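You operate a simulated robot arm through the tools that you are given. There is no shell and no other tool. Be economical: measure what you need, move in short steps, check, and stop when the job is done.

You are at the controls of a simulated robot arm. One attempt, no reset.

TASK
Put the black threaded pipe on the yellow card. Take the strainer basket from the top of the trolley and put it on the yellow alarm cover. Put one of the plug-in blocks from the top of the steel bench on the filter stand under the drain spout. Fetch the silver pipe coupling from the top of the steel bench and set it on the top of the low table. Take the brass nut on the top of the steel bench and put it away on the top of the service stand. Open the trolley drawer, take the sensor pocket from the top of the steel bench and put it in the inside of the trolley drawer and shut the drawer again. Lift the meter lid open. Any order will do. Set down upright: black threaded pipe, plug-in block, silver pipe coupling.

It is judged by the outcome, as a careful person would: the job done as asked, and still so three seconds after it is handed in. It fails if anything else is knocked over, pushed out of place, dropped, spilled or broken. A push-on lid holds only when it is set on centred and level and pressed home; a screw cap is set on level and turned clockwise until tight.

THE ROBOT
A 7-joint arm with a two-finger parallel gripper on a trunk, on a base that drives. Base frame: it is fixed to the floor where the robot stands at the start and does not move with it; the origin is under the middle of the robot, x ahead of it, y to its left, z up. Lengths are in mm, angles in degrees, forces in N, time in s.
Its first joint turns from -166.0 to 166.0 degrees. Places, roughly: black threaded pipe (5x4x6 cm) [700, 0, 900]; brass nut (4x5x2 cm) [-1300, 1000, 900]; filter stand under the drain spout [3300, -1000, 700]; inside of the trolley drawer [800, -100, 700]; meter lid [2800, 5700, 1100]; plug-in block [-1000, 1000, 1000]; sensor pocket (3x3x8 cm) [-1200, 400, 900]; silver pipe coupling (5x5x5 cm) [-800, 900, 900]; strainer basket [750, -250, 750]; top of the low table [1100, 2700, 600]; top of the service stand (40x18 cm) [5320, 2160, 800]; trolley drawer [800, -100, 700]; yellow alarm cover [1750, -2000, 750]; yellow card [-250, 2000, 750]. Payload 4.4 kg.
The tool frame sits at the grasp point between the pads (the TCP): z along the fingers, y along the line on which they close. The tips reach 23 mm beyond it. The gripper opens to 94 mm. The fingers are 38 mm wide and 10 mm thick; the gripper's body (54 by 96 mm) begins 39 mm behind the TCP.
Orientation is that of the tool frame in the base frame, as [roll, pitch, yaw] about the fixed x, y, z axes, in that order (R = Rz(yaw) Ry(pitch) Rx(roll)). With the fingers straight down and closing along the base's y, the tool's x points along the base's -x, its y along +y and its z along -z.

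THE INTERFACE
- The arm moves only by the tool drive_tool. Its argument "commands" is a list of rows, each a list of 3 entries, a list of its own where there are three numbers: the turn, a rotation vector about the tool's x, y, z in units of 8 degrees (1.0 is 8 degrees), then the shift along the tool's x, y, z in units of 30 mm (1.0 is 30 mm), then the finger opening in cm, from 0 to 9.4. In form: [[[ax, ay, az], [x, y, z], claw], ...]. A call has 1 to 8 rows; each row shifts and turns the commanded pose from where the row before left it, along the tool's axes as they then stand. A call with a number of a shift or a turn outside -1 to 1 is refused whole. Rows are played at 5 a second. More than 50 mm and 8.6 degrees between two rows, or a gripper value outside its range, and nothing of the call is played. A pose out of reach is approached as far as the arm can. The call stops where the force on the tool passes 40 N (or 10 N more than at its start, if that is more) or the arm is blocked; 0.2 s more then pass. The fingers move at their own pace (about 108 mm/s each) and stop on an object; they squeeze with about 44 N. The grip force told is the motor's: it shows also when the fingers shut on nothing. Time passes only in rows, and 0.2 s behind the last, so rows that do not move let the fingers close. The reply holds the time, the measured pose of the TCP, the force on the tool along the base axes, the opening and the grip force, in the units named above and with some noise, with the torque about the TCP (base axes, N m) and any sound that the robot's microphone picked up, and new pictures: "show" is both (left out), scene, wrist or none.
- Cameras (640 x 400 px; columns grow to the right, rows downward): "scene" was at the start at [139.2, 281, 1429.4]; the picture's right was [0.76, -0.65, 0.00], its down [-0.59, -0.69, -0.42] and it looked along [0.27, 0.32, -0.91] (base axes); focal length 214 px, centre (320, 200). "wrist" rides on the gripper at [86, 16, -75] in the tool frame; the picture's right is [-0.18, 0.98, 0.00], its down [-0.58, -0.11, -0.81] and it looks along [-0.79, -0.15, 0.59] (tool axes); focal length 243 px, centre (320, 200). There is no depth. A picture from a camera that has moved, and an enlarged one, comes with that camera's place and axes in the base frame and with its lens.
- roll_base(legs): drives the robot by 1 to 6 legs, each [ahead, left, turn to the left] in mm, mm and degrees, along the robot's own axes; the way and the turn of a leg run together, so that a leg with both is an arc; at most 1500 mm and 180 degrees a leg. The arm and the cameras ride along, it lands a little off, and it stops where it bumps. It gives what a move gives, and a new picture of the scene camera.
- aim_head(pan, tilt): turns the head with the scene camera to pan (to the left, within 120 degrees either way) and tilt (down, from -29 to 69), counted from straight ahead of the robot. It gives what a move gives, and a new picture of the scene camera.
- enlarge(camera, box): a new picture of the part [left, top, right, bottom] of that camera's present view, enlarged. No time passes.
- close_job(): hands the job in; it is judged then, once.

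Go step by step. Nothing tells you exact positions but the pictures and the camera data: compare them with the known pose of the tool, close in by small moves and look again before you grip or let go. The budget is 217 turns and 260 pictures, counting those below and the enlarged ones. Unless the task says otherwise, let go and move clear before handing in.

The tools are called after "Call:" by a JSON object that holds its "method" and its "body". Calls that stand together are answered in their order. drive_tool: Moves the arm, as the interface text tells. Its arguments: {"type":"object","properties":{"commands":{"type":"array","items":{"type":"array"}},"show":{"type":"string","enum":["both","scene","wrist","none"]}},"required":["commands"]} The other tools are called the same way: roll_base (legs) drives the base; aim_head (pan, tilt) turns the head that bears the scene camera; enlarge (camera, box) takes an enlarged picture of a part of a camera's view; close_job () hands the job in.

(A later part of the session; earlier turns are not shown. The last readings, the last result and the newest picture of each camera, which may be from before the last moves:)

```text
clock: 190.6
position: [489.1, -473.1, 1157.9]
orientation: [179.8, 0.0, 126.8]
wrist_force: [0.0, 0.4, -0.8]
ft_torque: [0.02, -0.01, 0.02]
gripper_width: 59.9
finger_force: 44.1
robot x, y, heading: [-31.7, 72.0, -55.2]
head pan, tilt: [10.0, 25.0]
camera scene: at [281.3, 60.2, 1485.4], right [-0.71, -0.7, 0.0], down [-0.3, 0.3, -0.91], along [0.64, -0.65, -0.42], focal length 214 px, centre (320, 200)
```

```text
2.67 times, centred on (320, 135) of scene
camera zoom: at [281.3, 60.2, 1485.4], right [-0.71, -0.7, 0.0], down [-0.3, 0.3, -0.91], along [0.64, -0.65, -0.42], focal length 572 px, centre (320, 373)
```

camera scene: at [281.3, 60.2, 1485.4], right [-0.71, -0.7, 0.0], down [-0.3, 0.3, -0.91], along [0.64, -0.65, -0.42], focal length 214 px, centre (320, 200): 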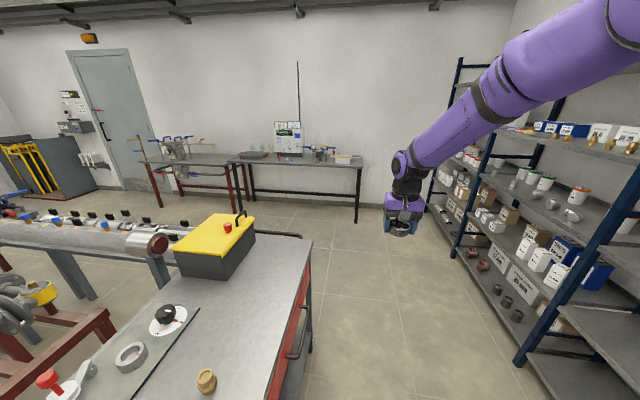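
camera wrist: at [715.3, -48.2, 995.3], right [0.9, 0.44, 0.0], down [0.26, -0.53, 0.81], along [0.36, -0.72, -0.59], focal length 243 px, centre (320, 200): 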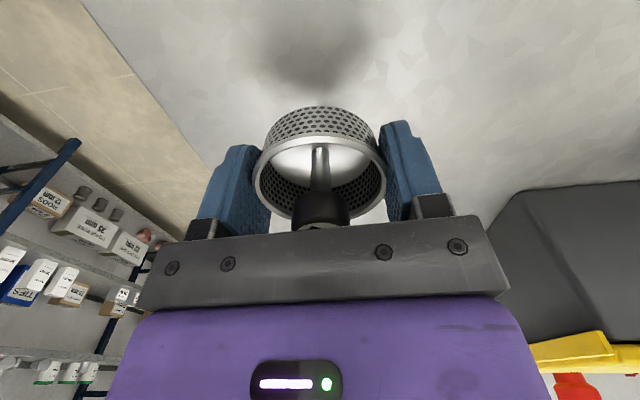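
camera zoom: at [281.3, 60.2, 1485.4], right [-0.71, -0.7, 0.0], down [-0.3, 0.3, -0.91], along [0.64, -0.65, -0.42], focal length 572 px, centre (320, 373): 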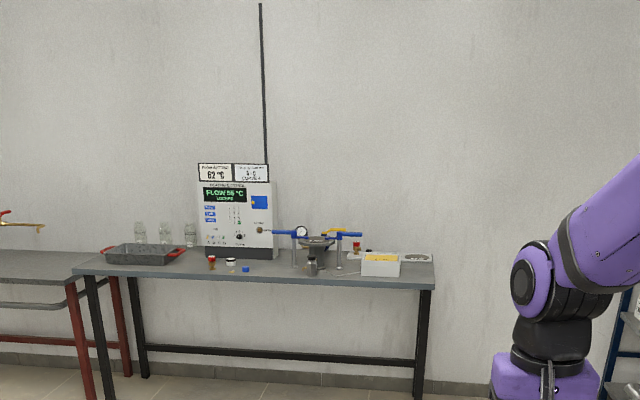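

The yellow-topped box on the far wall bench, near (1770,-1830), is the alarm cover. I drive ahead past the trolley and then left in front of it.

Call:
{"method": "roll_base", "body": {"legs": [[0, -60, 0], [850, 0, 0], [850, 0, 0]]}}

```text
clock: 199.7
position: [1386.8, -1885.5, 1158.2]
orientation: [179.8, 0.0, 126.7]
wrist_force: [0.3, -0.9, -0.7]
ft_torque: [0.02, -0.03, 0.02]
gripper_width: 59.8
finger_force: 44.1
robot x, y, heading: [865.3, -1334.8, -55.8]
head pan, tilt: [10.0, 25.0]
camera scene: at [1181.2, -1350.3, 1485.4], right [-0.71, -0.7, 0.0], down [-0.3, 0.3, -0.91], along [0.63, -0.65, -0.42], focal length 214 px, centre (320, 200)
```

scene: 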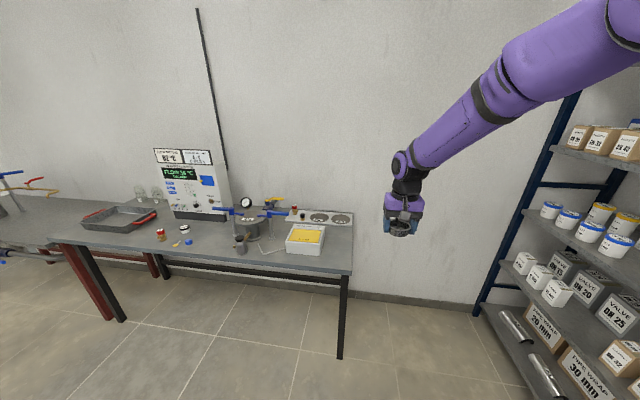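

Call:
{"method": "enlarge", "body": {"camera": "scene", "box": [220, 180, 380, 290]}}

```text
3.64 times, centred on (300, 235) of scene
camera zoom: at [1181.2, -1350.3, 1485.4], right [-0.71, -0.7, 0.0], down [-0.3, 0.3, -0.91], along [0.63, -0.65, -0.42], focal length 780 px, centre (393, 73)
```

zoom: 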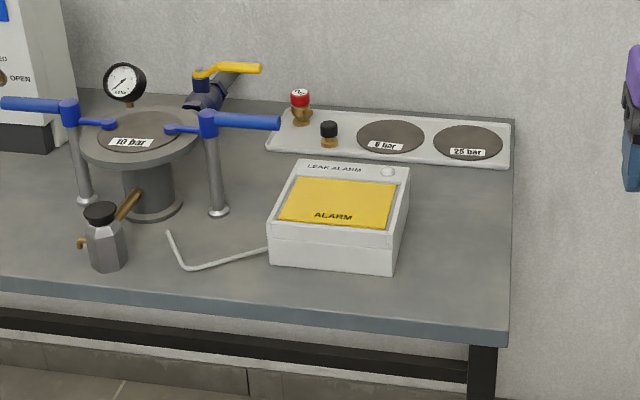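

The leak alarm box with its yellow ALARM cover is clear. I move 250 ahead and 480 left.

Call:
{"method": "roll_base", "body": {"legs": [[0, 480, 0], [250, 0, 0]]}}

Call:
{"method": "enlarge", "body": {"camera": "scene", "box": [240, 180, 480, 330]}}

```text
clock: 204.0
position: [1923.7, -1832.2, 1158.1]
orientation: [179.8, 0.0, 126.2]
wrist_force: [0.3, -0.5, -1.8]
ft_torque: [0.03, 0.0, -0.01]
gripper_width: 59.3
finger_force: 44.4
robot x, y, heading: [1404.3, -1276.3, -55.9]
head pan, tilt: [10.0, 25.0]
camera scene: at [1721.4, -1296.0, 1485.4], right [-0.72, -0.69, 0.0], down [-0.29, 0.3, -0.91], along [0.63, -0.65, -0.42], focal length 214 px, centre (320, 200)
```

scene: 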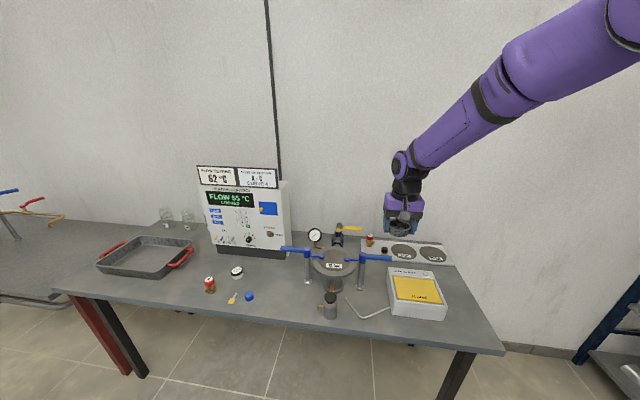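

```text
2.67 times, centred on (360, 255) of scene
camera zoom: at [1721.4, -1296.0, 1485.4], right [-0.72, -0.69, 0.0], down [-0.29, 0.3, -0.91], along [0.63, -0.65, -0.42], focal length 572 px, centre (213, 53)
```

zoom: 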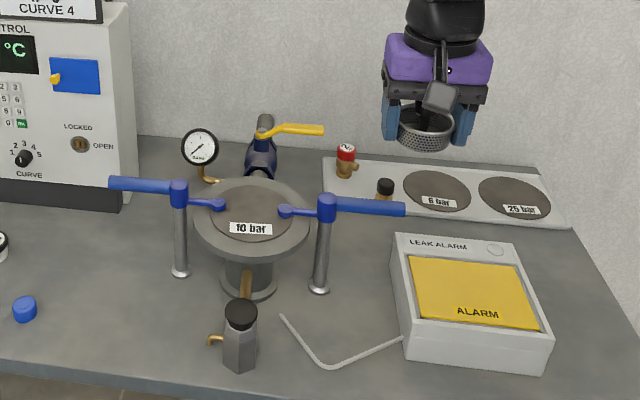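

Triangulated: the cover's centre is about (1866,-1949,860). I move over it and descend partway.

Call:
{"method": "drive_tool", "body": {"commands": [[[0, 0, 0], [-0.5, -0.97, 0.5], 0], [[0, 0, 0], [-0.5, -0.97, 1], 0], [[0, 0, 0], [-0.5, -0.97, 1], 0], [[0, 0, 0], [-0.5, -0.97, 1], 0], [[0, 0, 0], [0, 0, 1], 0]], "show": "both"}}

Call:
{"method": "enlarge", "body": {"camera": "scene", "box": [340, 200, 480, 320]}}

```text
clock: 205.2
position: [1868.1, -1951.6, 1023.7]
orientation: [179.8, 0.0, 126.2]
wrist_force: [-0.8, -0.2, -0.7]
ft_torque: [-0.03, -0.02, -0.01]
gripper_width: 59.5
finger_force: 44.2
robot x, y, heading: [1408.3, -1278.4, -56.1]
head pan, tilt: [10.0, 25.0]
camera scene: at [1721.2, -1295.7, 1485.5], right [-0.72, -0.69, 0.0], down [-0.29, 0.3, -0.91], along [0.63, -0.65, -0.42], focal length 214 px, centre (320, 200)
camera wrist: at [1828.0, -1873.1, 1098.9], right [0.9, 0.43, 0.0], down [0.25, -0.53, 0.81], along [0.35, -0.73, -0.59], focal length 243 px, centre (320, 200)
```

scene: 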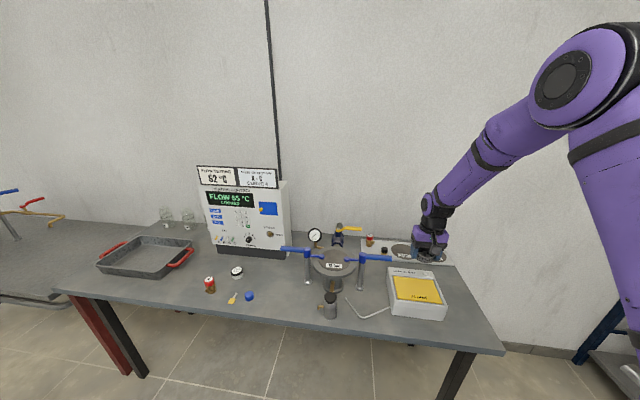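
wrist: 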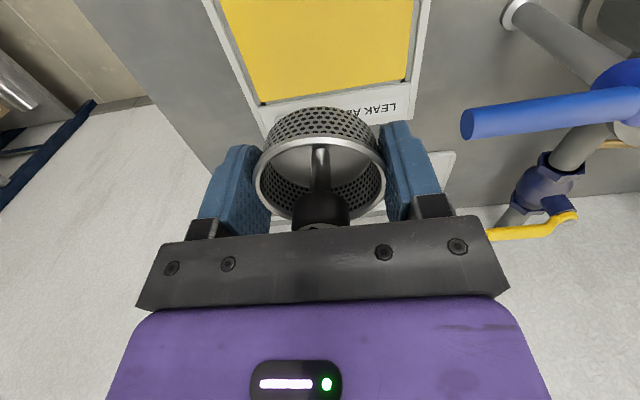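

```text
3.33 times, centred on (410, 260) of scene
camera zoom: at [1721.2, -1295.7, 1485.5], right [-0.72, -0.69, 0.0], down [-0.29, 0.3, -0.91], along [0.63, -0.65, -0.42], focal length 715 px, centre (20, 0)
```

zoom: 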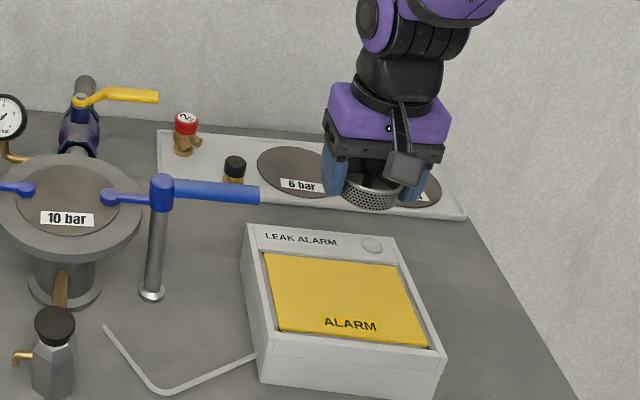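

Centred over the yellow cover. I descend near it, then in small steps.

Call:
{"method": "drive_tool", "body": {"commands": [[[0, 0, 0], [0, 0.1, 1], 0], [[0, 0, 0], [0, 0, 1], 0], [[0, 0, 0], [0, 0, 1], 0], [[0, 0, 0], [0, 0, 0.6], 0], [[0, 0, 0], [0, 0, 0], 0]], "show": "both"}}

Call:
{"method": "enlarge", "body": {"camera": "scene", "box": [350, 220, 470, 320]}}

```text
clock: 206.4
position: [1869.0, -1946.3, 913.9]
orientation: [179.8, 0.0, 126.2]
wrist_force: [0.4, -0.6, -0.8]
ft_torque: [0.01, 0.0, -0.02]
gripper_width: 59.3
finger_force: 44.4
robot x, y, heading: [1410.8, -1280.8, -56.0]
head pan, tilt: [10.0, 25.0]
camera scene: at [1721.3, -1295.9, 1485.4], right [-0.72, -0.69, 0.0], down [-0.29, 0.3, -0.91], along [0.63, -0.65, -0.42], focal length 214 px, centre (320, 200)
camera wrist: at [1829.5, -1868.0, 990.2], right [0.9, 0.43, 0.0], down [0.25, -0.54, 0.81], along [0.35, -0.73, -0.59], focal length 243 px, centre (320, 200)
```

scene: 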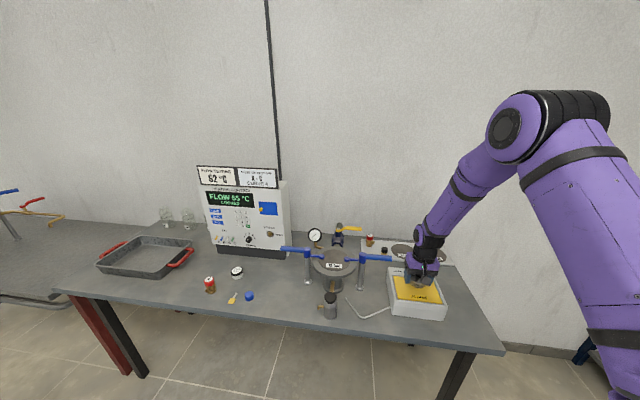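
wrist: 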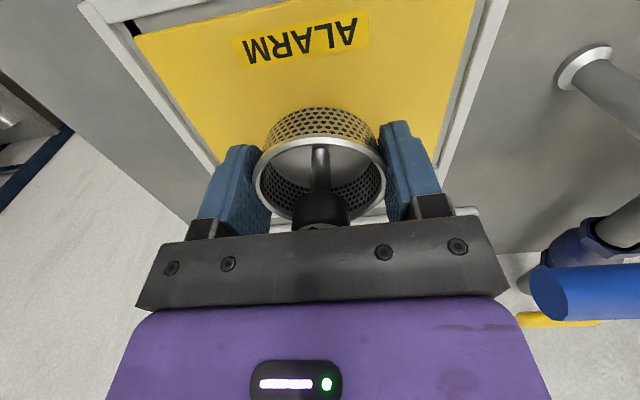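

```text
4.00 times, centred on (410, 270) of scene
camera zoom: at [1721.3, -1295.9, 1485.4], right [-0.72, -0.69, 0.0], down [-0.29, 0.3, -0.91], along [0.63, -0.65, -0.42], focal length 858 px, centre (-40, -80)
```

zoom: 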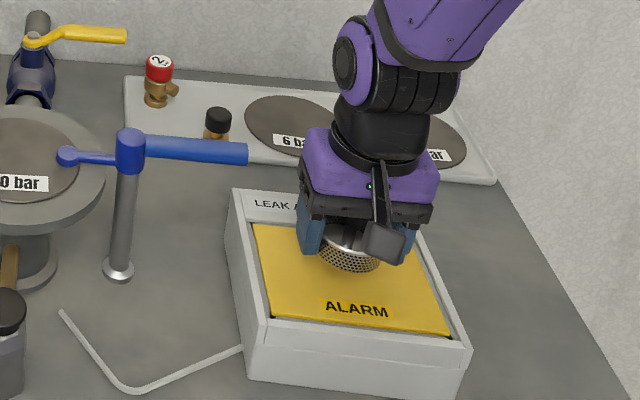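

Still above the cover; lower in small steps.

Call:
{"method": "drive_tool", "body": {"commands": [[[0, 0, 0], [0, 0, 0.25], 0], [[0, 0, 0], [0, 0, 0.2], 0], [[0, 0, 0], [0, 0, 0.15], 0], [[0, 0, 0], [0, 0, 0.12], 0], [[0, 0, 0], [0, 0, 0.1], 0]], "show": "none"}}

Call:
{"method": "drive_tool", "body": {"commands": [[[0, 0, 0], [0, 0, 0.1], 0], [[0, 0, 0], [0, 0, 0.1], 0], [[0, 0, 0], [0, 0, 0.1], 0]], "show": "wrist"}}

```text
clock: 207.7
position: [1869.2, -1946.8, 893.9]
orientation: [179.9, 0.2, 126.2]
wrist_force: [-0.5, 1.9, 16.7]
ft_torque: [-0.04, 0.49, -0.06]
gripper_width: 59.4
finger_force: 44.4
robot x, y, heading: [1408.4, -1275.1, -55.8]
head pan, tilt: [10.0, 25.0]
stopped in row 5: the force on the tool passed its limit at 42 N (the readings are from after the stop); the commanded pose is now the measured one
```

```text
clock: 208.1
position: [1869.7, -1949.6, 891.8]
orientation: [179.8, 0.5, 126.1]
wrist_force: [-0.6, 0.6, 17.3]
ft_torque: [0.12, 0.46, -0.02]
gripper_width: 59.5
finger_force: 43.5
robot x, y, heading: [1406.1, -1279.2, -55.8]
head pan, tilt: [10.0, 25.0]
stopped in row 1: the force on the tool passed its limit at 48 N (the readings are from after the stop); the commanded pose is now the measured one
camera wrist: at [1830.4, -1870.2, 967.8], right [0.9, 0.43, 0.0], down [0.25, -0.53, 0.81], along [0.35, -0.73, -0.59], focal length 243 px, centre (320, 200)
```

wrist: 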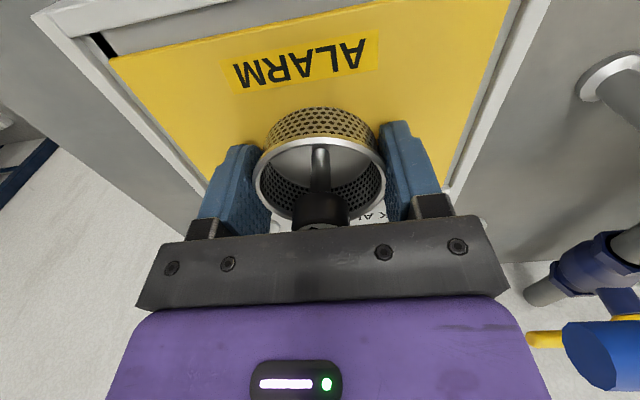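

In contact. Release and rise.

Call:
{"method": "drive_tool", "body": {"commands": [[[0, 0, 0], [0, 0, -0.05], 0], [[0, 0, 0], [0, 0, 0], 7.2], [[0, 0, 0], [0, 0, 0], 8], [[0, 0, 0], [0, 0, 0], 8.5], [[0, 0, 0], [0, 0, -0.8], 8.5], [[0, 0, 0], [0, 0, -1], 8.5], [[0, 0, 0], [0, 0, -1], 8.5], [[0, 0, 0], [0, 0, -1], 8.5]], "show": "both"}}

Call:
{"method": "enlarge", "body": {"camera": "scene", "box": [350, 220, 470, 320]}}

```text
clock: 209.9
position: [1870.4, -1949.7, 1007.5]
orientation: [179.9, 0.1, 126.2]
wrist_force: [-0.6, 0.4, -0.6]
ft_torque: [0.04, -0.04, 0.02]
gripper_width: 85.0
finger_force: 0.2
robot x, y, heading: [1405.6, -1277.9, -55.9]
head pan, tilt: [10.0, 25.0]
camera scene: at [1721.5, -1296.1, 1485.4], right [-0.72, -0.69, 0.0], down [-0.29, 0.3, -0.91], along [0.63, -0.65, -0.42], focal length 214 px, centre (320, 200)
camera wrist: at [1830.7, -1871.8, 1082.0], right [0.9, 0.43, 0.0], down [0.25, -0.53, 0.81], along [0.35, -0.73, -0.59], focal length 243 px, centre (320, 200)
```

scene: 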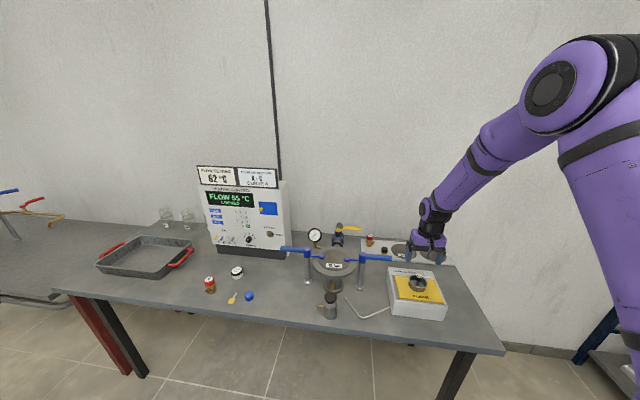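
wrist: 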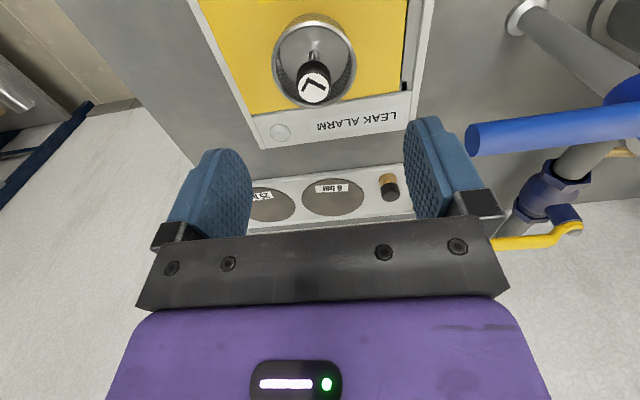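

```text
4.00 times, centred on (410, 270) of scene
camera zoom: at [1721.5, -1296.1, 1485.4], right [-0.72, -0.69, 0.0], down [-0.29, 0.3, -0.91], along [0.63, -0.65, -0.42], focal length 858 px, centre (-40, -80)
```

zoom: 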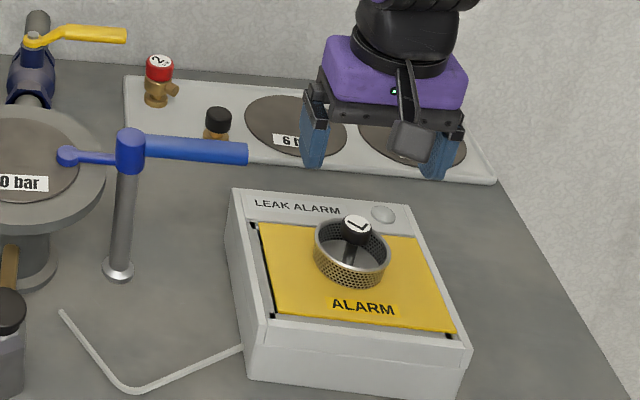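

The basket rests on the yellow cover. While here, I look left toward the filter stand area near (3300,-1000).

Call:
{"method": "aim_head", "body": {"pan": 65, "tilt": 20}}

Call:
{"method": "enlarge", "body": {"camera": "scene", "box": [200, 120, 520, 320]}}

```text
clock: 211.1
position: [1870.3, -1950.0, 1006.7]
orientation: [179.8, 0.2, 126.1]
wrist_force: [-0.1, 0.8, -0.4]
ft_torque: [0.0, -0.01, 0.02]
gripper_width: 85.0
finger_force: 0.1
robot x, y, heading: [1406.7, -1278.2, -56.1]
head pan, tilt: [65.0, 20.0]
camera scene: at [1749.3, -1215.1, 1493.5], right [0.16, -0.99, 0.0], down [-0.34, -0.05, -0.94], along [0.93, 0.15, -0.34], focal length 214 px, centre (320, 200)
```

scene: 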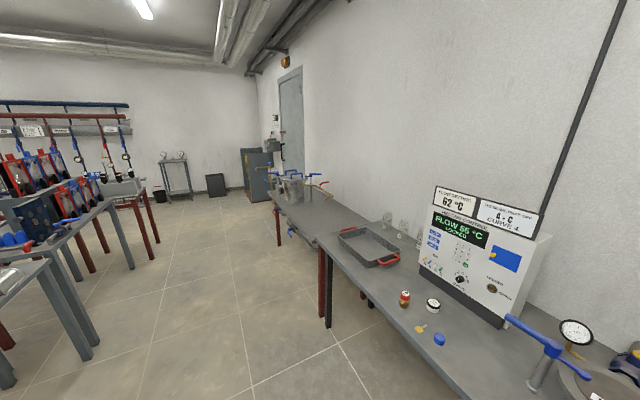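

```text
2.00 times, centred on (360, 220) of scene
camera zoom: at [1749.3, -1215.1, 1493.5], right [0.16, -0.99, 0.0], down [-0.34, -0.05, -0.94], along [0.93, 0.15, -0.34], focal length 429 px, centre (240, 160)
```

zoom: 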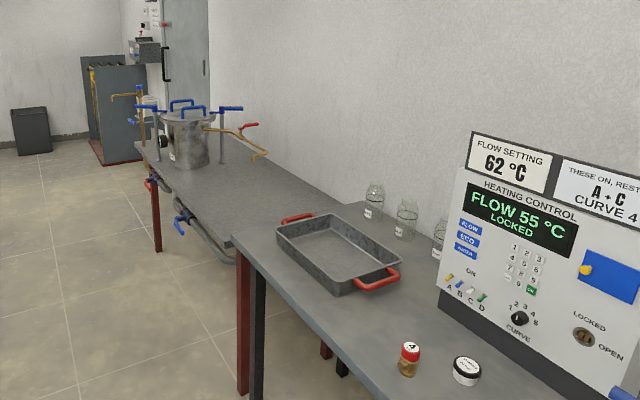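

The spout vessel is on the far bench. Now I retract the arm and drive back to the steel bench for the SPEED block.

Call:
{"method": "drive_tool", "body": {"commands": [[[0, 0, 0], [0, 0, -1], 8.5], [[0, 0, 0], [0.85, 0, -1], 8.5], [[0, 0, 0], [0.85, 0, -1], 8.5], [[0, 0, 0], [0.85, 0, -1], 8.5], [[0, 0, 0], [0.85, 0, -1], 8.5], [[0, 0, 0], [0.85, 0, -1], 8.5], [[0, 0, 0], [0.85, 0, -1], 8.5]], "show": "none"}}

Call:
{"method": "roll_base", "body": {"legs": [[-300, 0, 0], [0, -460, 0], [-950, 0, 0], [-950, 0, 0]]}}

```text
clock: 212.7
position: [1779.1, -1822.2, 1214.8]
orientation: [180.0, 0.2, 126.2]
wrist_force: [-0.3, -0.9, -0.6]
ft_torque: [0.04, -0.01, -0.01]
gripper_width: 84.9
finger_force: 0.1
robot x, y, heading: [1403.9, -1280.9, -56.4]
head pan, tilt: [65.0, 20.0]
```

```text
clock: 226.1
position: [202.9, -265.2, 1215.1]
orientation: [179.9, 0.1, 125.6]
wrist_force: [-0.7, -0.4, 0.2]
ft_torque: [0.02, 0.01, 0.01]
gripper_width: 84.9
finger_force: 0.1
robot x, y, heading: [-163.2, 281.6, -56.2]
head pan, tilt: [65.0, 20.0]
camera scene: at [179.3, 341.6, 1493.5], right [0.15, -0.99, 0.0], down [-0.34, -0.05, -0.94], along [0.93, 0.14, -0.34], focal length 214 px, centre (320, 200)
```

scene: 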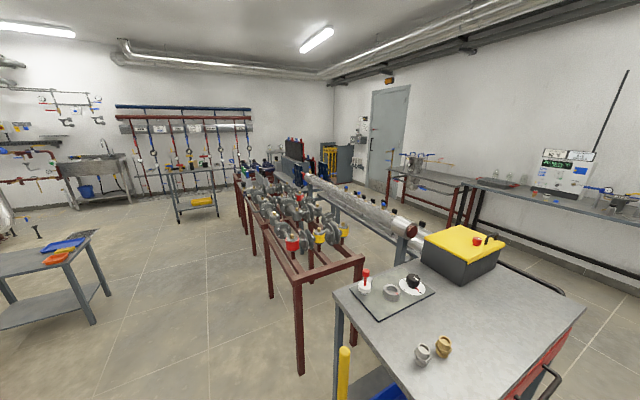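

Now turn right and slide in beside the bench.

Call:
{"method": "roll_base", "body": {"legs": [[0, 0, -89], [-340, -275, 0]]}}

Call:
{"method": "aim_head", "body": {"pan": -50, "tilt": 40}}

```text
clock: 232.6
position: [-564.4, 338.1, 1215.4]
orientation: [179.7, 0.2, 35.4]
wrist_force: [0.6, -0.7, -0.6]
ft_torque: [-0.04, 0.01, 0.01]
gripper_width: 85.1
finger_force: 0.0
robot x, y, heading: [-15.9, 699.3, -146.9]
head pan, tilt: [65.0, 20.0]
camera scene: at [41.8, 357.1, 1493.5], right [-0.99, -0.14, 0.0], down [-0.05, 0.34, -0.94], along [0.13, -0.93, -0.34], focal length 214 px, centre (320, 200)
```

scene: 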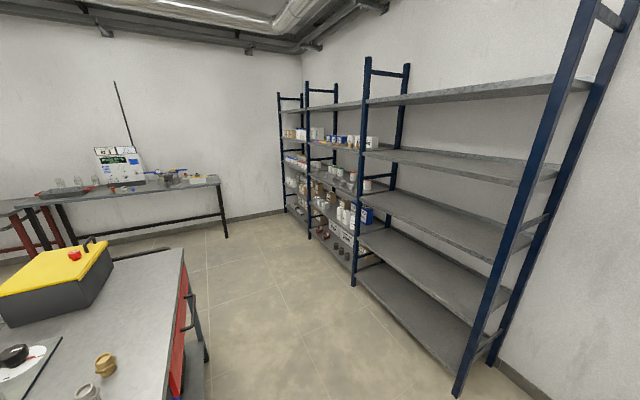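

```text
clock: 234.6
position: [-565.5, 337.6, 1214.4]
orientation: [179.8, 0.1, 35.3]
wrist_force: [0.4, 0.4, -0.4]
ft_torque: [0.01, 0.02, -0.02]
gripper_width: 84.9
finger_force: 0.0
robot x, y, heading: [-17.3, 699.6, -147.2]
head pan, tilt: [-50.0, 40.0]
camera scene: at [-52.5, 474.1, 1462.1], right [0.29, 0.96, 0.0], down [0.61, -0.19, -0.77], along [-0.73, 0.22, -0.64], focal length 214 px, centre (320, 200)
```

scene: 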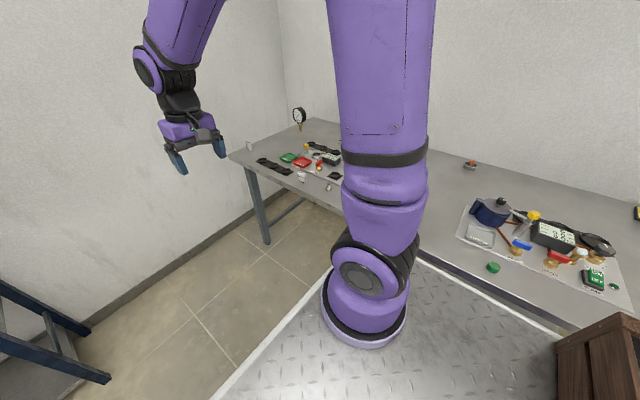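

I swing the tool over toward the SPEED block at about (-900,637), turning to yaw -55.

Call:
{"method": "drive_tool", "body": {"commands": [[[0, 0, 1], [-0.36, -0.93, 0], 8.5], [[0, 0, 1], [-0.485, -0.875, 0], 8.5], [[0, 0, 1], [-0.6, -0.8, 0], 8.5], [[0, 0, 1], [-0.71, -0.71, 0], 8.5], [[0, 0, 1], [-0.8, -0.6, 0], 8.5], [[0, 0, 1], [-0.875, -0.485, 0], 8.5], [[0, 0, 1], [-0.93, -0.36, 0], 8.5], [[0, 0, 1], [-0.975, -0.225, 0], 8.5]], "show": "none"}}

Call:
{"method": "drive_tool", "body": {"commands": [[[0, 0, 1], [-1, -0.09, 0], 8.5], [[0, 0, 1], [-1, 0.05, 0], 8.5], [[0, 0, 1.2], [-0.98, 0.19, 0.5], 8.5], [[0, 0, 0], [-0.97, 0.23, 1], 8.5], [[0, 0, 0], [-0.97, 0.23, 1], 8.5], [[0, 0, 0], [-0.97, 0.23, 1], 8.5], [[0, 0, 0], [-0.97, 0.23, 1], 8.5]], "show": "wrist"}}

```text
clock: 236.3
position: [-764.1, 466.4, 1213.4]
orientation: [179.8, 0.0, -28.8]
wrist_force: [0.5, -1.1, -0.7]
ft_torque: [0.02, 0.03, 0.02]
gripper_width: 85.1
finger_force: 0.1
robot x, y, heading: [-15.0, 703.3, -147.0]
head pan, tilt: [-50.0, 40.0]
```

```text
refused: 1.2 is not a number from -1 to 1
```

Call:
{"method": "drive_tool", "body": {"commands": [[[0, 0, 1], [-1, -0.25, 0], 8.5], [[0, 0, 1], [-1, -0.1, 0], 8.5], [[0, 0, 1], [-1, 0, 0.5], 8.5], [[0, 0, 0.3], [-1, 0.05, 1], 8.5], [[0, 0, 0], [-1, 0.05, 1], 8.5], [[0, 0, 0], [-1, 0.06, 1], 8.5], [[0, 0, 0], [-1, 0.06, 1], 8.5]], "show": "wrist"}}

```text
clock: 237.9
position: [-904.5, 624.9, 1079.8]
orientation: [179.8, -0.1, -55.0]
wrist_force: [0.5, 0.4, 0.7]
ft_torque: [0.02, 0.06, 0.0]
gripper_width: 85.2
finger_force: 0.1
robot x, y, heading: [-14.8, 698.8, -146.8]
head pan, tilt: [-50.0, 40.0]
camera wrist: at [-869.1, 544.3, 1154.7], right [-0.91, -0.41, 0.0], down [-0.24, 0.54, 0.8], along [-0.33, 0.73, -0.59], focal length 243 px, centre (320, 200)
```

wrist: 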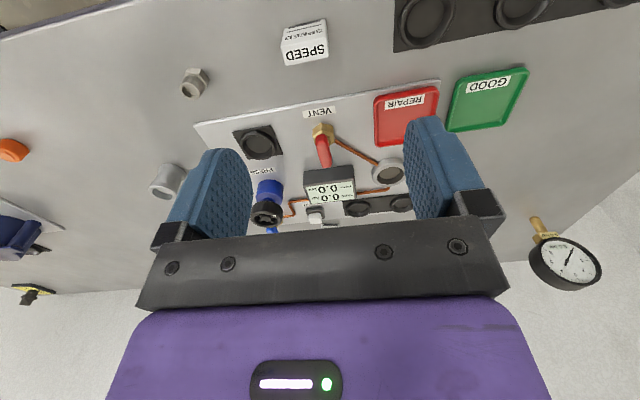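

SPEED is just off-centre; correct and descend.

Call:
{"method": "drive_tool", "body": {"commands": [[[0, 0, 0], [-0.23, -0.49, 1], 8.5], [[0, 0, 0], [0, 0, 1], 8.5], [[0, 0, 0], [0, 0, 1], 8.5], [[0, 0, 0], [0, 0, 1], 8.5]], "show": "wrist"}}

```text
clock: 238.9
position: [-898.5, 639.5, 957.0]
orientation: [179.7, -0.2, -55.1]
wrist_force: [-0.3, -0.1, 0.4]
ft_torque: [0.01, -0.01, 0.0]
gripper_width: 85.0
finger_force: 0.1
robot x, y, heading: [-15.8, 703.3, -146.9]
head pan, tilt: [-50.0, 40.0]
camera wrist: at [-862.8, 558.6, 1033.6], right [-0.91, -0.41, 0.0], down [-0.24, 0.54, 0.8], along [-0.33, 0.73, -0.59], focal length 243 px, centre (320, 200)
```

wrist: 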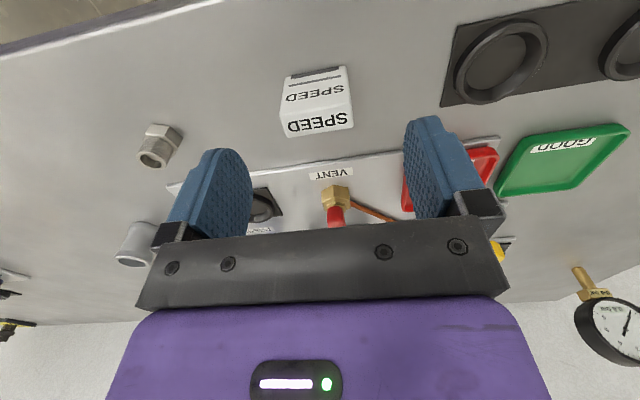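

Aligned; lower to z≈889 and close.

Call:
{"method": "drive_tool", "body": {"commands": [[[0, 0, 0], [-0.14, -0.08, 1], 8.5], [[0, 0, 0], [0, 0, 0.8], 8.5], [[0, 0, 0], [0, 0, 0.45], 8.5], [[0, 0, 0], [0, 0, 0], 0], [[0, 0, 0], [0, 0, 0], 0], [[0, 0, 0], [0, 0, 0], 0]], "show": "wrist"}}

```text
clock: 240.3
position: [-899.2, 644.2, 888.8]
orientation: [179.8, -0.2, -55.1]
wrist_force: [-0.6, 0.4, -0.7]
ft_torque: [0.02, -0.03, -0.02]
gripper_width: 43.3
finger_force: 43.6
robot x, y, heading: [-11.9, 700.3, -147.2]
head pan, tilt: [-50.0, 40.0]
camera wrist: at [-863.7, 564.0, 965.8], right [-0.91, -0.41, 0.0], down [-0.24, 0.54, 0.8], along [-0.33, 0.73, -0.59], focal length 243 px, centre (320, 200)
```

wrist: 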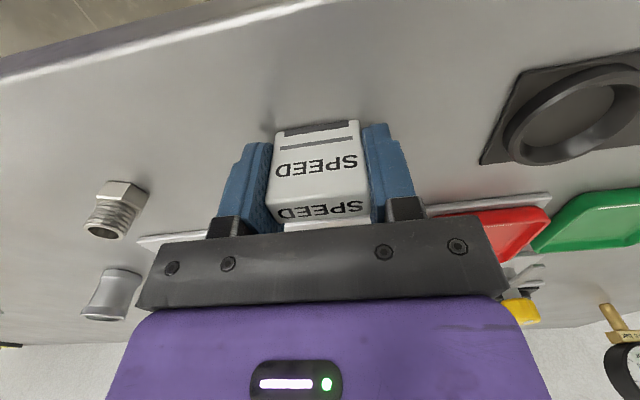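

Gripped. I lift and retract, then drive: out along the bench, turn, down past the trolley.

Call:
{"method": "drive_tool", "body": {"commands": [[[0, 0, 0], [0, 0, -1], 0], [[0, 0, 0], [0, 0, -1], 0], [[0, 0, 0], [0.55, -0.78, -1], 0], [[0, 0, 0], [0.55, -0.78, -1], 0], [[0, 0, 0], [0.55, -0.78, -1], 0], [[0, 0, 0], [0.55, -0.78, -1], 0], [[0, 0, 0], [0.55, -0.78, -1], 0], [[0, 0, 0], [0.55, -0.78, -1], 0]], "show": "none"}}

Call:
{"method": "drive_tool", "body": {"commands": [[[0, 0, 0], [0.55, -0.78, -1], 0], [[0, 0, 0], [0.55, -0.78, -1], 0], [[0, 0, 0], [0, 0, -1], 0]], "show": "none"}}

Call:
{"method": "roll_base", "body": {"legs": [[0, 265, 0], [430, 0, 0], [0, 0, 91]]}}

```text
clock: 242.2
position: [-727.3, 645.3, 1131.8]
orientation: [179.8, -0.3, -55.2]
wrist_force: [-1.1, 0.0, -1.6]
ft_torque: [0.03, -0.02, 0.01]
gripper_width: 43.3
finger_force: 43.8
robot x, y, heading: [-14.9, 700.4, -147.1]
head pan, tilt: [-50.0, 40.0]
```

```text
clock: 242.9
position: [-670.5, 645.8, 1220.1]
orientation: [179.8, -0.2, -55.1]
wrist_force: [-1.1, -0.5, 0.3]
ft_torque: [0.04, -0.01, -0.01]
gripper_width: 43.7
finger_force: 44.1
robot x, y, heading: [-12.0, 699.2, -147.2]
head pan, tilt: [-50.0, 40.0]
```

```text
clock: 251.0
position: [-139.0, -412.7, 1220.2]
orientation: [179.7, -0.2, 37.6]
wrist_force: [0.0, 0.2, -0.3]
ft_torque: [0.03, 0.02, -0.01]
gripper_width: 43.1
finger_force: 43.7
robot x, y, heading: [-225.6, 237.3, -54.2]
head pan, tilt: [-50.0, 40.0]
camera scene: at [3.1, 212.0, 1462.1], right [-0.97, 0.24, 0.0], down [0.16, 0.62, -0.77], along [-0.19, -0.74, -0.64], focal length 214 px, centre (320, 200)
```

scene: 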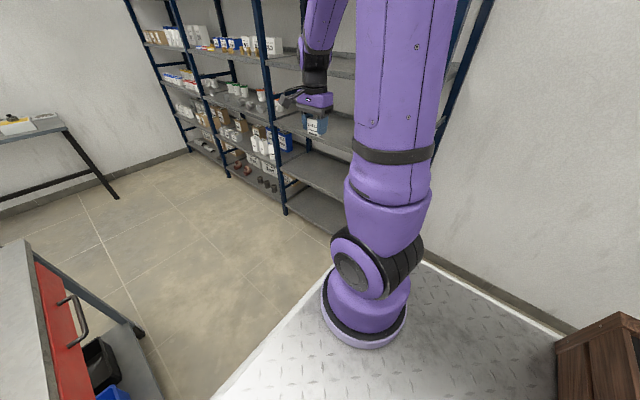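

Aligned. Drive down past the trolley, then sidestep left along the wall benches.

Call:
{"method": "roll_base", "body": {"legs": [[1050, 0, 0], [1030, 0, -1], [0, 1000, 0]]}}

Call:
{"method": "aim_head", "body": {"pan": 40, "tilt": 25}}

```text
clock: 266.1
position: [1865.4, -1533.8, 1220.7]
orientation: [179.7, -0.2, 36.2]
wrist_force: [-0.9, 0.1, -0.9]
ft_torque: [0.02, 0.05, 0.02]
gripper_width: 43.3
finger_force: 44.1
robot x, y, heading: [1797.1, -884.4, -55.5]
head pan, tilt: [-50.0, 40.0]
camera scene: at [2022.2, -912.8, 1462.1], right [-0.96, 0.27, 0.0], down [0.17, 0.62, -0.77], along [-0.21, -0.74, -0.64], focal length 214 px, centre (320, 200)
```

scene: 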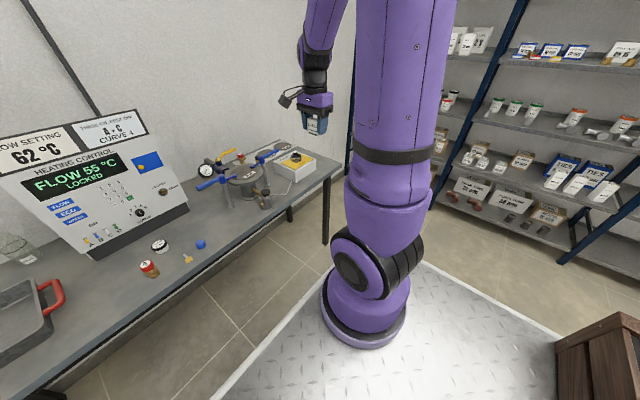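

```text
clock: 267.7
position: [1864.4, -1534.2, 1220.5]
orientation: [179.8, -0.2, 36.3]
wrist_force: [-0.3, -0.2, -0.3]
ft_torque: [0.04, 0.02, 0.0]
gripper_width: 43.4
finger_force: 44.2
robot x, y, heading: [1795.7, -880.6, -55.9]
head pan, tilt: [40.0, 25.0]
camera scene: at [2133.7, -855.8, 1485.4], right [-0.27, -0.96, 0.0], down [-0.41, 0.11, -0.91], along [0.87, -0.24, -0.42], focal length 214 px, centre (320, 200)
```

scene: 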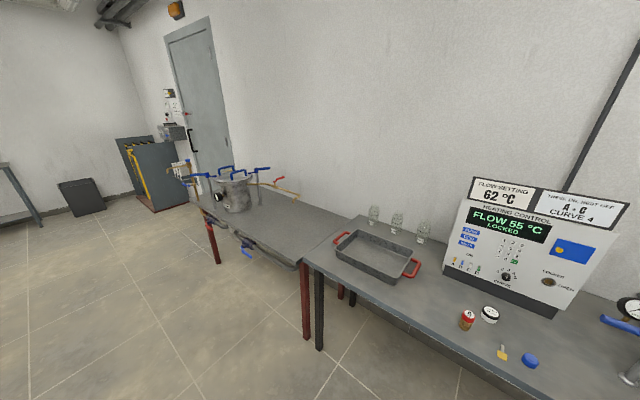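

I zoom in on the vessel bench.

Call:
{"method": "enlarge", "body": {"camera": "scene", "box": [160, 140, 360, 280]}}

```text
2.86 times, centred on (260, 210) of scene
camera zoom: at [2133.7, -855.8, 1485.4], right [-0.27, -0.96, 0.0], down [-0.41, 0.11, -0.91], along [0.87, -0.24, -0.42], focal length 613 px, centre (491, 171)
```

zoom: 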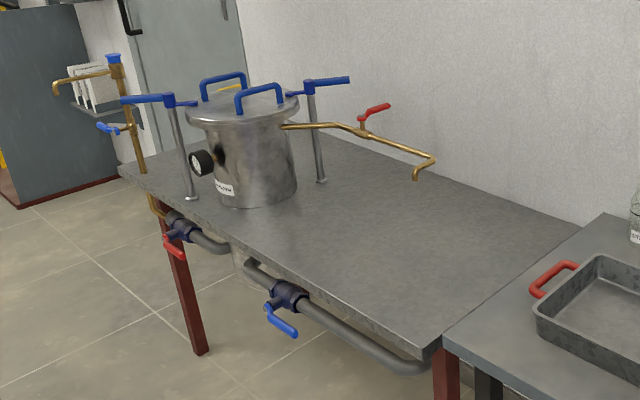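

The drain spout's tip is near (3300,-1015,930), above the stand's top. I sidestep further left to face it.

Call:
{"method": "roll_base", "body": {"legs": [[0, 1200, 0.8]]}}

Call:
{"method": "aim_head", "body": {"pan": -5, "tilt": 35}}

Call:
{"method": "enlarge", "body": {"camera": "scene", "box": [180, 100, 460, 280]}}

```text
clock: 273.7
position: [2849.0, -856.2, 1220.4]
orientation: [179.8, -0.1, 37.1]
wrist_force: [0.6, 0.7, -0.7]
ft_torque: [-0.01, 0.0, -0.01]
gripper_width: 43.3
finger_force: 44.0
robot x, y, heading: [2767.9, -204.3, -54.4]
head pan, tilt: [40.0, 25.0]
camera scene: at [3107.2, -172.7, 1485.5], right [-0.25, -0.97, 0.0], down [-0.41, 0.11, -0.91], along [0.88, -0.23, -0.42], focal length 214 px, centre (320, 200)
```

scene: 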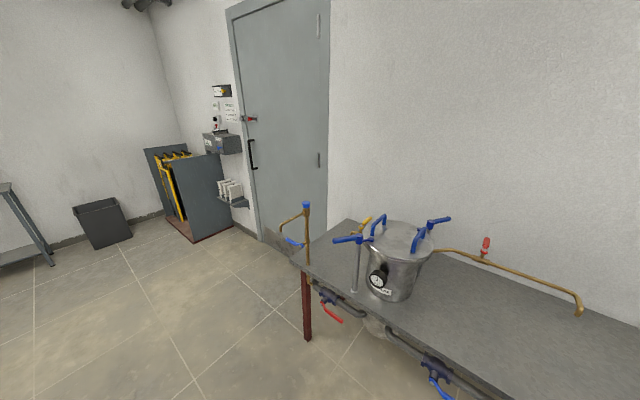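

```text
clock: 274.8
position: [2848.4, -854.6, 1218.4]
orientation: [179.8, -0.2, 37.2]
wrist_force: [0.3, -0.6, -0.3]
ft_torque: [0.01, -0.03, -0.04]
gripper_width: 43.2
finger_force: 44.3
robot x, y, heading: [2766.0, -204.9, -55.0]
head pan, tilt: [-5.0, 35.0]
camera scene: at [3062.5, -225.4, 1469.7], right [-0.86, -0.51, 0.0], down [-0.29, 0.49, -0.82], along [0.41, -0.71, -0.57], focal length 214 px, centre (320, 200)
```

scene: 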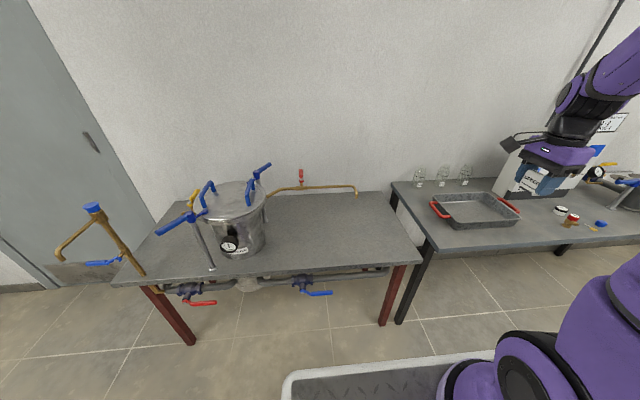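

```text
2.22 times, centred on (320, 190) of scene
camera zoom: at [3062.5, -225.4, 1469.7], right [-0.86, -0.51, 0.0], down [-0.29, 0.49, -0.82], along [0.41, -0.71, -0.57], focal length 477 px, centre (320, 222)
```

zoom: 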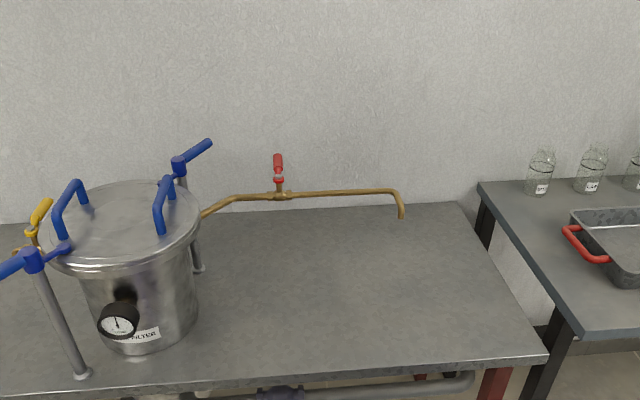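

Spout tip ≈ (3325,-1019,918), stand top ≈ 735. I'll bring the block down just on the robot side of the spout, tool yaw 125.

Call:
{"method": "drive_tool", "body": {"commands": [[[0, 0, -1], [0.51, 0.86, 0], 0], [[0, 0, -1], [0.38, 0.92, 0], 0], [[0, 0, -1], [0.25, 0.97, 0], 0], [[0, 0, -1], [0.115, 0.99, 0], 0], [[0, 0, -1], [-0.02, 1, 0], 0], [[0, 0, -1], [-0.16, 0.99, 0], 0], [[0, 0, -1], [-0.3, 0.95, 0], 0], [[0, 0, -1], [-0.43, 0.9, 0], 0]], "show": "none"}}

Call:
{"method": "drive_tool", "body": {"commands": [[[0, 0, -1], [-0.55, 0.83, 0], 0], [[0, 0, -1], [-0.66, 0.75, 0], 0], [[0, 0, -1], [-0.76, 0.65, 0], 0], [[0, 0, 0], [-0.76, 0.65, 0], 0], [[0, 0, 0], [-0.76, 0.65, 0], 0]], "show": "both"}}

```text
clock: 276.6
position: [3070.4, -945.4, 1224.1]
orientation: [179.7, 0.2, 101.2]
wrist_force: [-0.9, -0.4, 0.1]
ft_torque: [-0.01, -0.02, 0.01]
gripper_width: 43.4
finger_force: 44.3
robot x, y, heading: [2772.4, -201.8, -54.3]
head pan, tilt: [-5.0, 35.0]
```

```text
clock: 277.8
position: [3208.5, -997.0, 1221.5]
orientation: [179.8, 0.3, 125.1]
wrist_force: [-0.2, 0.6, -0.6]
ft_torque: [0.02, 0.0, 0.01]
gripper_width: 43.4
finger_force: 44.1
robot x, y, heading: [2766.5, -198.0, -54.7]
head pan, tilt: [-5.0, 35.0]
camera scene: at [3062.1, -225.3, 1469.8], right [-0.86, -0.5, 0.0], down [-0.29, 0.5, -0.82], along [0.41, -0.71, -0.57], focal length 214 px, centre (320, 200)
camera wrist: at [3172.0, -917.3, 1296.1], right [0.91, 0.41, 0.0], down [0.24, -0.54, 0.81], along [0.34, -0.73, -0.59], focal length 243 px, centre (320, 200)
```

scene: 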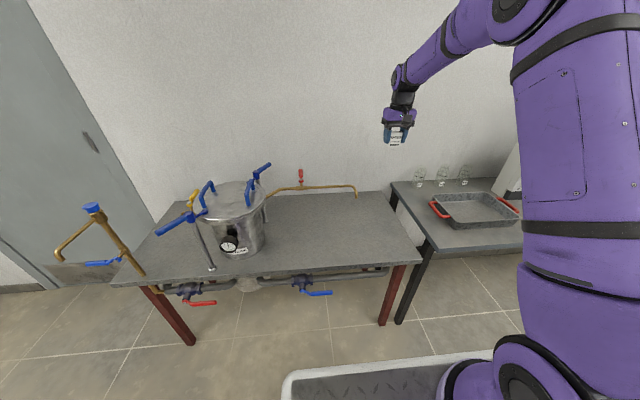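
wrist: 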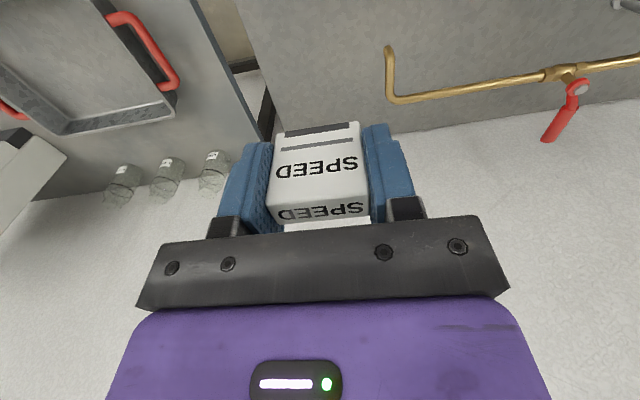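

The wrist view confirms the spout tip at (3327,-1015). I move alongside and descend.

Call:
{"method": "drive_tool", "body": {"commands": [[[0, 0, 0], [-0.1, 0.92, 0.9], 0], [[0, 0, 0], [-0.1, 0.92, 0.9], 0], [[0, 0, 0], [-0.1, 0.92, 0.9], 0], [[0, 0, 0], [0, 0, 1], 0], [[0, 0, 0], [0, 0, 1], 0], [[0, 0, 0], [0, 0, 1], 0], [[0, 0, 0], [0, 0, 1], 0], [[0, 0, 0], [0, 0, 1], 0]], "show": "wrist"}}

```text
clock: 279.6
position: [3284.8, -954.6, 991.9]
orientation: [179.8, 0.1, 125.1]
wrist_force: [-0.4, -0.2, -0.6]
ft_torque: [0.03, -0.02, 0.0]
gripper_width: 43.2
finger_force: 44.0
robot x, y, heading: [2769.5, -207.1, -54.8]
head pan, tilt: [-5.0, 35.0]
camera wrist: at [3247.3, -876.2, 1066.4], right [0.91, 0.42, 0.0], down [0.24, -0.54, 0.81], along [0.34, -0.73, -0.59], focal length 243 px, centre (320, 200)
```

wrist: 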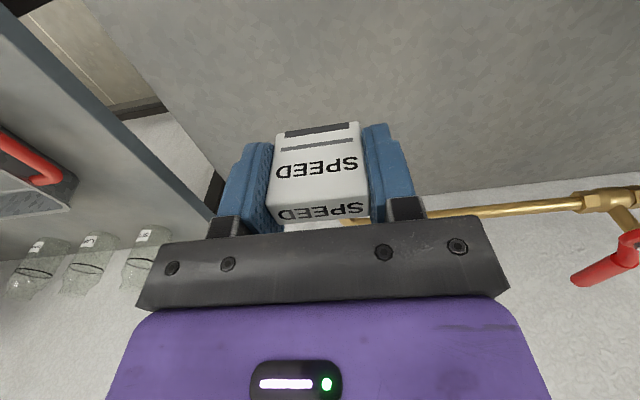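

The spout is 73 mm beyond, aligned. Continue down.

Call:
{"method": "drive_tool", "body": {"commands": [[[0, 0, 0], [0, 0, 1], 0], [[0, 0, 0], [0, 0, 1], 0], [[0, 0, 0], [0, 0, 1], 0], [[0, 0, 0], [0, 0, 1], 0], [[0, 0, 0], [0, 0, 1], 0], [[0, 0, 0], [0, 0, 1], 0]], "show": "both"}}

Call:
{"method": "enlarge", "body": {"camera": "scene", "box": [290, 130, 430, 240]}}

```text
clock: 281.0
position: [3287.4, -956.0, 811.8]
orientation: [179.8, 0.2, 125.1]
wrist_force: [-0.8, 0.3, 0.0]
ft_torque: [0.04, 0.02, 0.01]
gripper_width: 43.6
finger_force: 43.5
robot x, y, heading: [2766.1, -204.3, -54.6]
head pan, tilt: [-5.0, 35.0]
camera scene: at [3062.3, -225.1, 1469.7], right [-0.86, -0.5, 0.0], down [-0.29, 0.5, -0.82], along [0.41, -0.71, -0.57], focal length 214 px, centre (320, 200)
camera wrist: at [3250.6, -876.6, 886.6], right [0.91, 0.41, 0.0], down [0.24, -0.54, 0.81], along [0.34, -0.73, -0.59], focal length 243 px, centre (320, 200)
```

scene: 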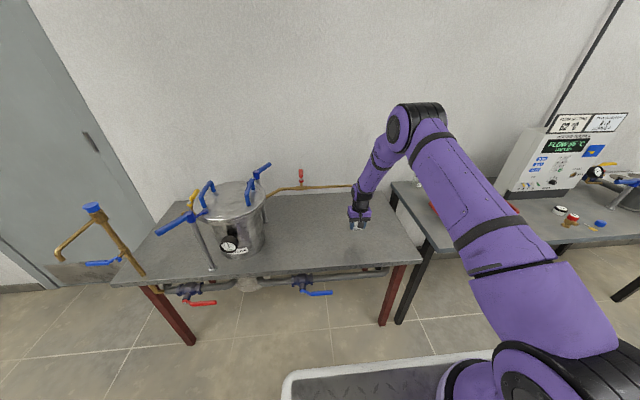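
wrist: 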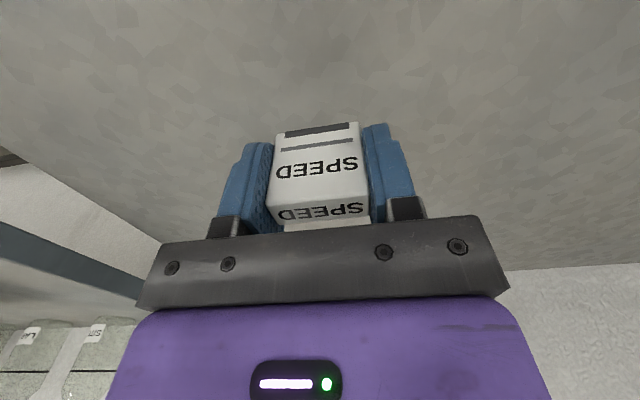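

```text
3.64 times, centred on (360, 185) of scene
camera zoom: at [3062.3, -225.1, 1469.7], right [-0.86, -0.5, 0.0], down [-0.29, 0.5, -0.82], along [0.41, -0.71, -0.57], focal length 780 px, centre (174, 254)
```

zoom: 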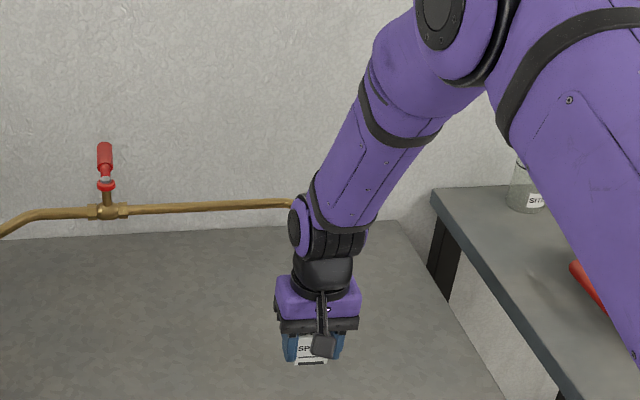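

Continue down in smaller steps to contact.

Call:
{"method": "drive_tool", "body": {"commands": [[[0, 0, 0], [0, 0, 0.8], 0], [[0, 0, 0], [0, 0, 0.3], 0], [[0, 0, 0], [0, 0, 0.2], 0], [[0, 0, 0], [0, 0, 0.15], 0], [[0, 0, 0], [0, 0, 0.15], 0], [[0, 0, 0], [0, 0, 0.15], 0], [[0, 0, 0], [0, 0, 0.15], 0], [[0, 0, 0], [0, 0, 0.15], 0]], "show": "wrist"}}

```text
clock: 282.5
position: [3287.9, -957.7, 764.2]
orientation: [179.7, 0.7, 125.1]
wrist_force: [-0.8, 0.9, 13.7]
ft_torque: [-0.11, 0.23, -0.03]
gripper_width: 43.0
finger_force: 43.6
robot x, y, heading: [2768.1, -203.5, -54.8]
head pan, tilt: [-5.0, 35.0]
stopped in row 7: the force on the tool passed its limit at 61 N (the readings are from after the stop); the commanded pose is now the measured one
camera wrist: at [3250.6, -877.3, 837.7], right [0.91, 0.41, 0.01], down [0.24, -0.53, 0.81], along [0.34, -0.74, -0.58], focal length 243 px, centre (320, 200)
```

wrist: 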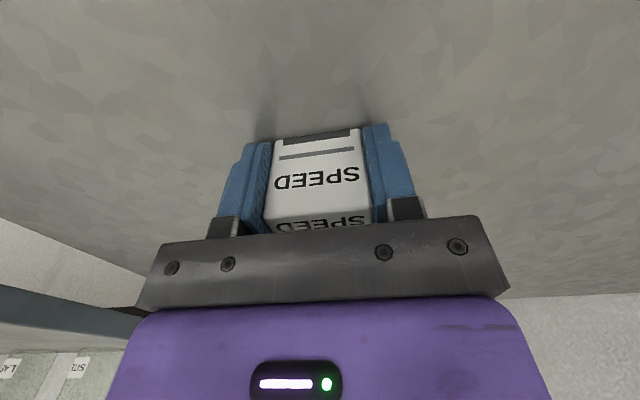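

Block stands on the stand, 70 mm short of the spout axis. I release it, back off and nudge it further under the spout with closed fingers.

Call:
{"method": "drive_tool", "body": {"commands": [[[0, 0, 0], [0, 0, 0], 6.5], [[0, 0, 0], [0, 0, 0], 7], [[0, 0, 0], [0, 0, -1], 7], [[0, 0, 0], [0, 0, -1], 7], [[0, 0, 0], [1, 0, 0], 3], [[0, 0, 0], [0.9, 0, 0], 0], [[0, 0, 0], [0, 0, 0], 0]], "show": "wrist"}}

```text
clock: 284.1
position: [3255.4, -908.0, 823.3]
orientation: [179.9, 0.6, 125.1]
wrist_force: [-0.8, 0.4, 0.5]
ft_torque: [0.01, 0.01, -0.05]
gripper_width: 0.0
finger_force: 42.3
robot x, y, heading: [2769.9, -202.9, -54.6]
head pan, tilt: [-5.0, 35.0]
camera wrist: at [3217.8, -828.2, 898.0], right [0.91, 0.41, 0.0], down [0.24, -0.53, 0.81], along [0.34, -0.74, -0.58], focal length 243 px, centre (320, 200)
```

wrist: 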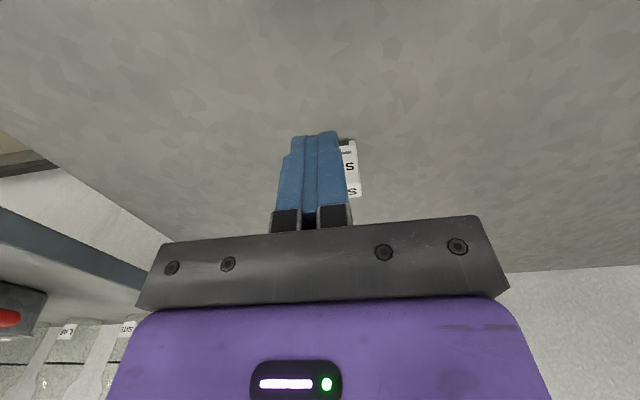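

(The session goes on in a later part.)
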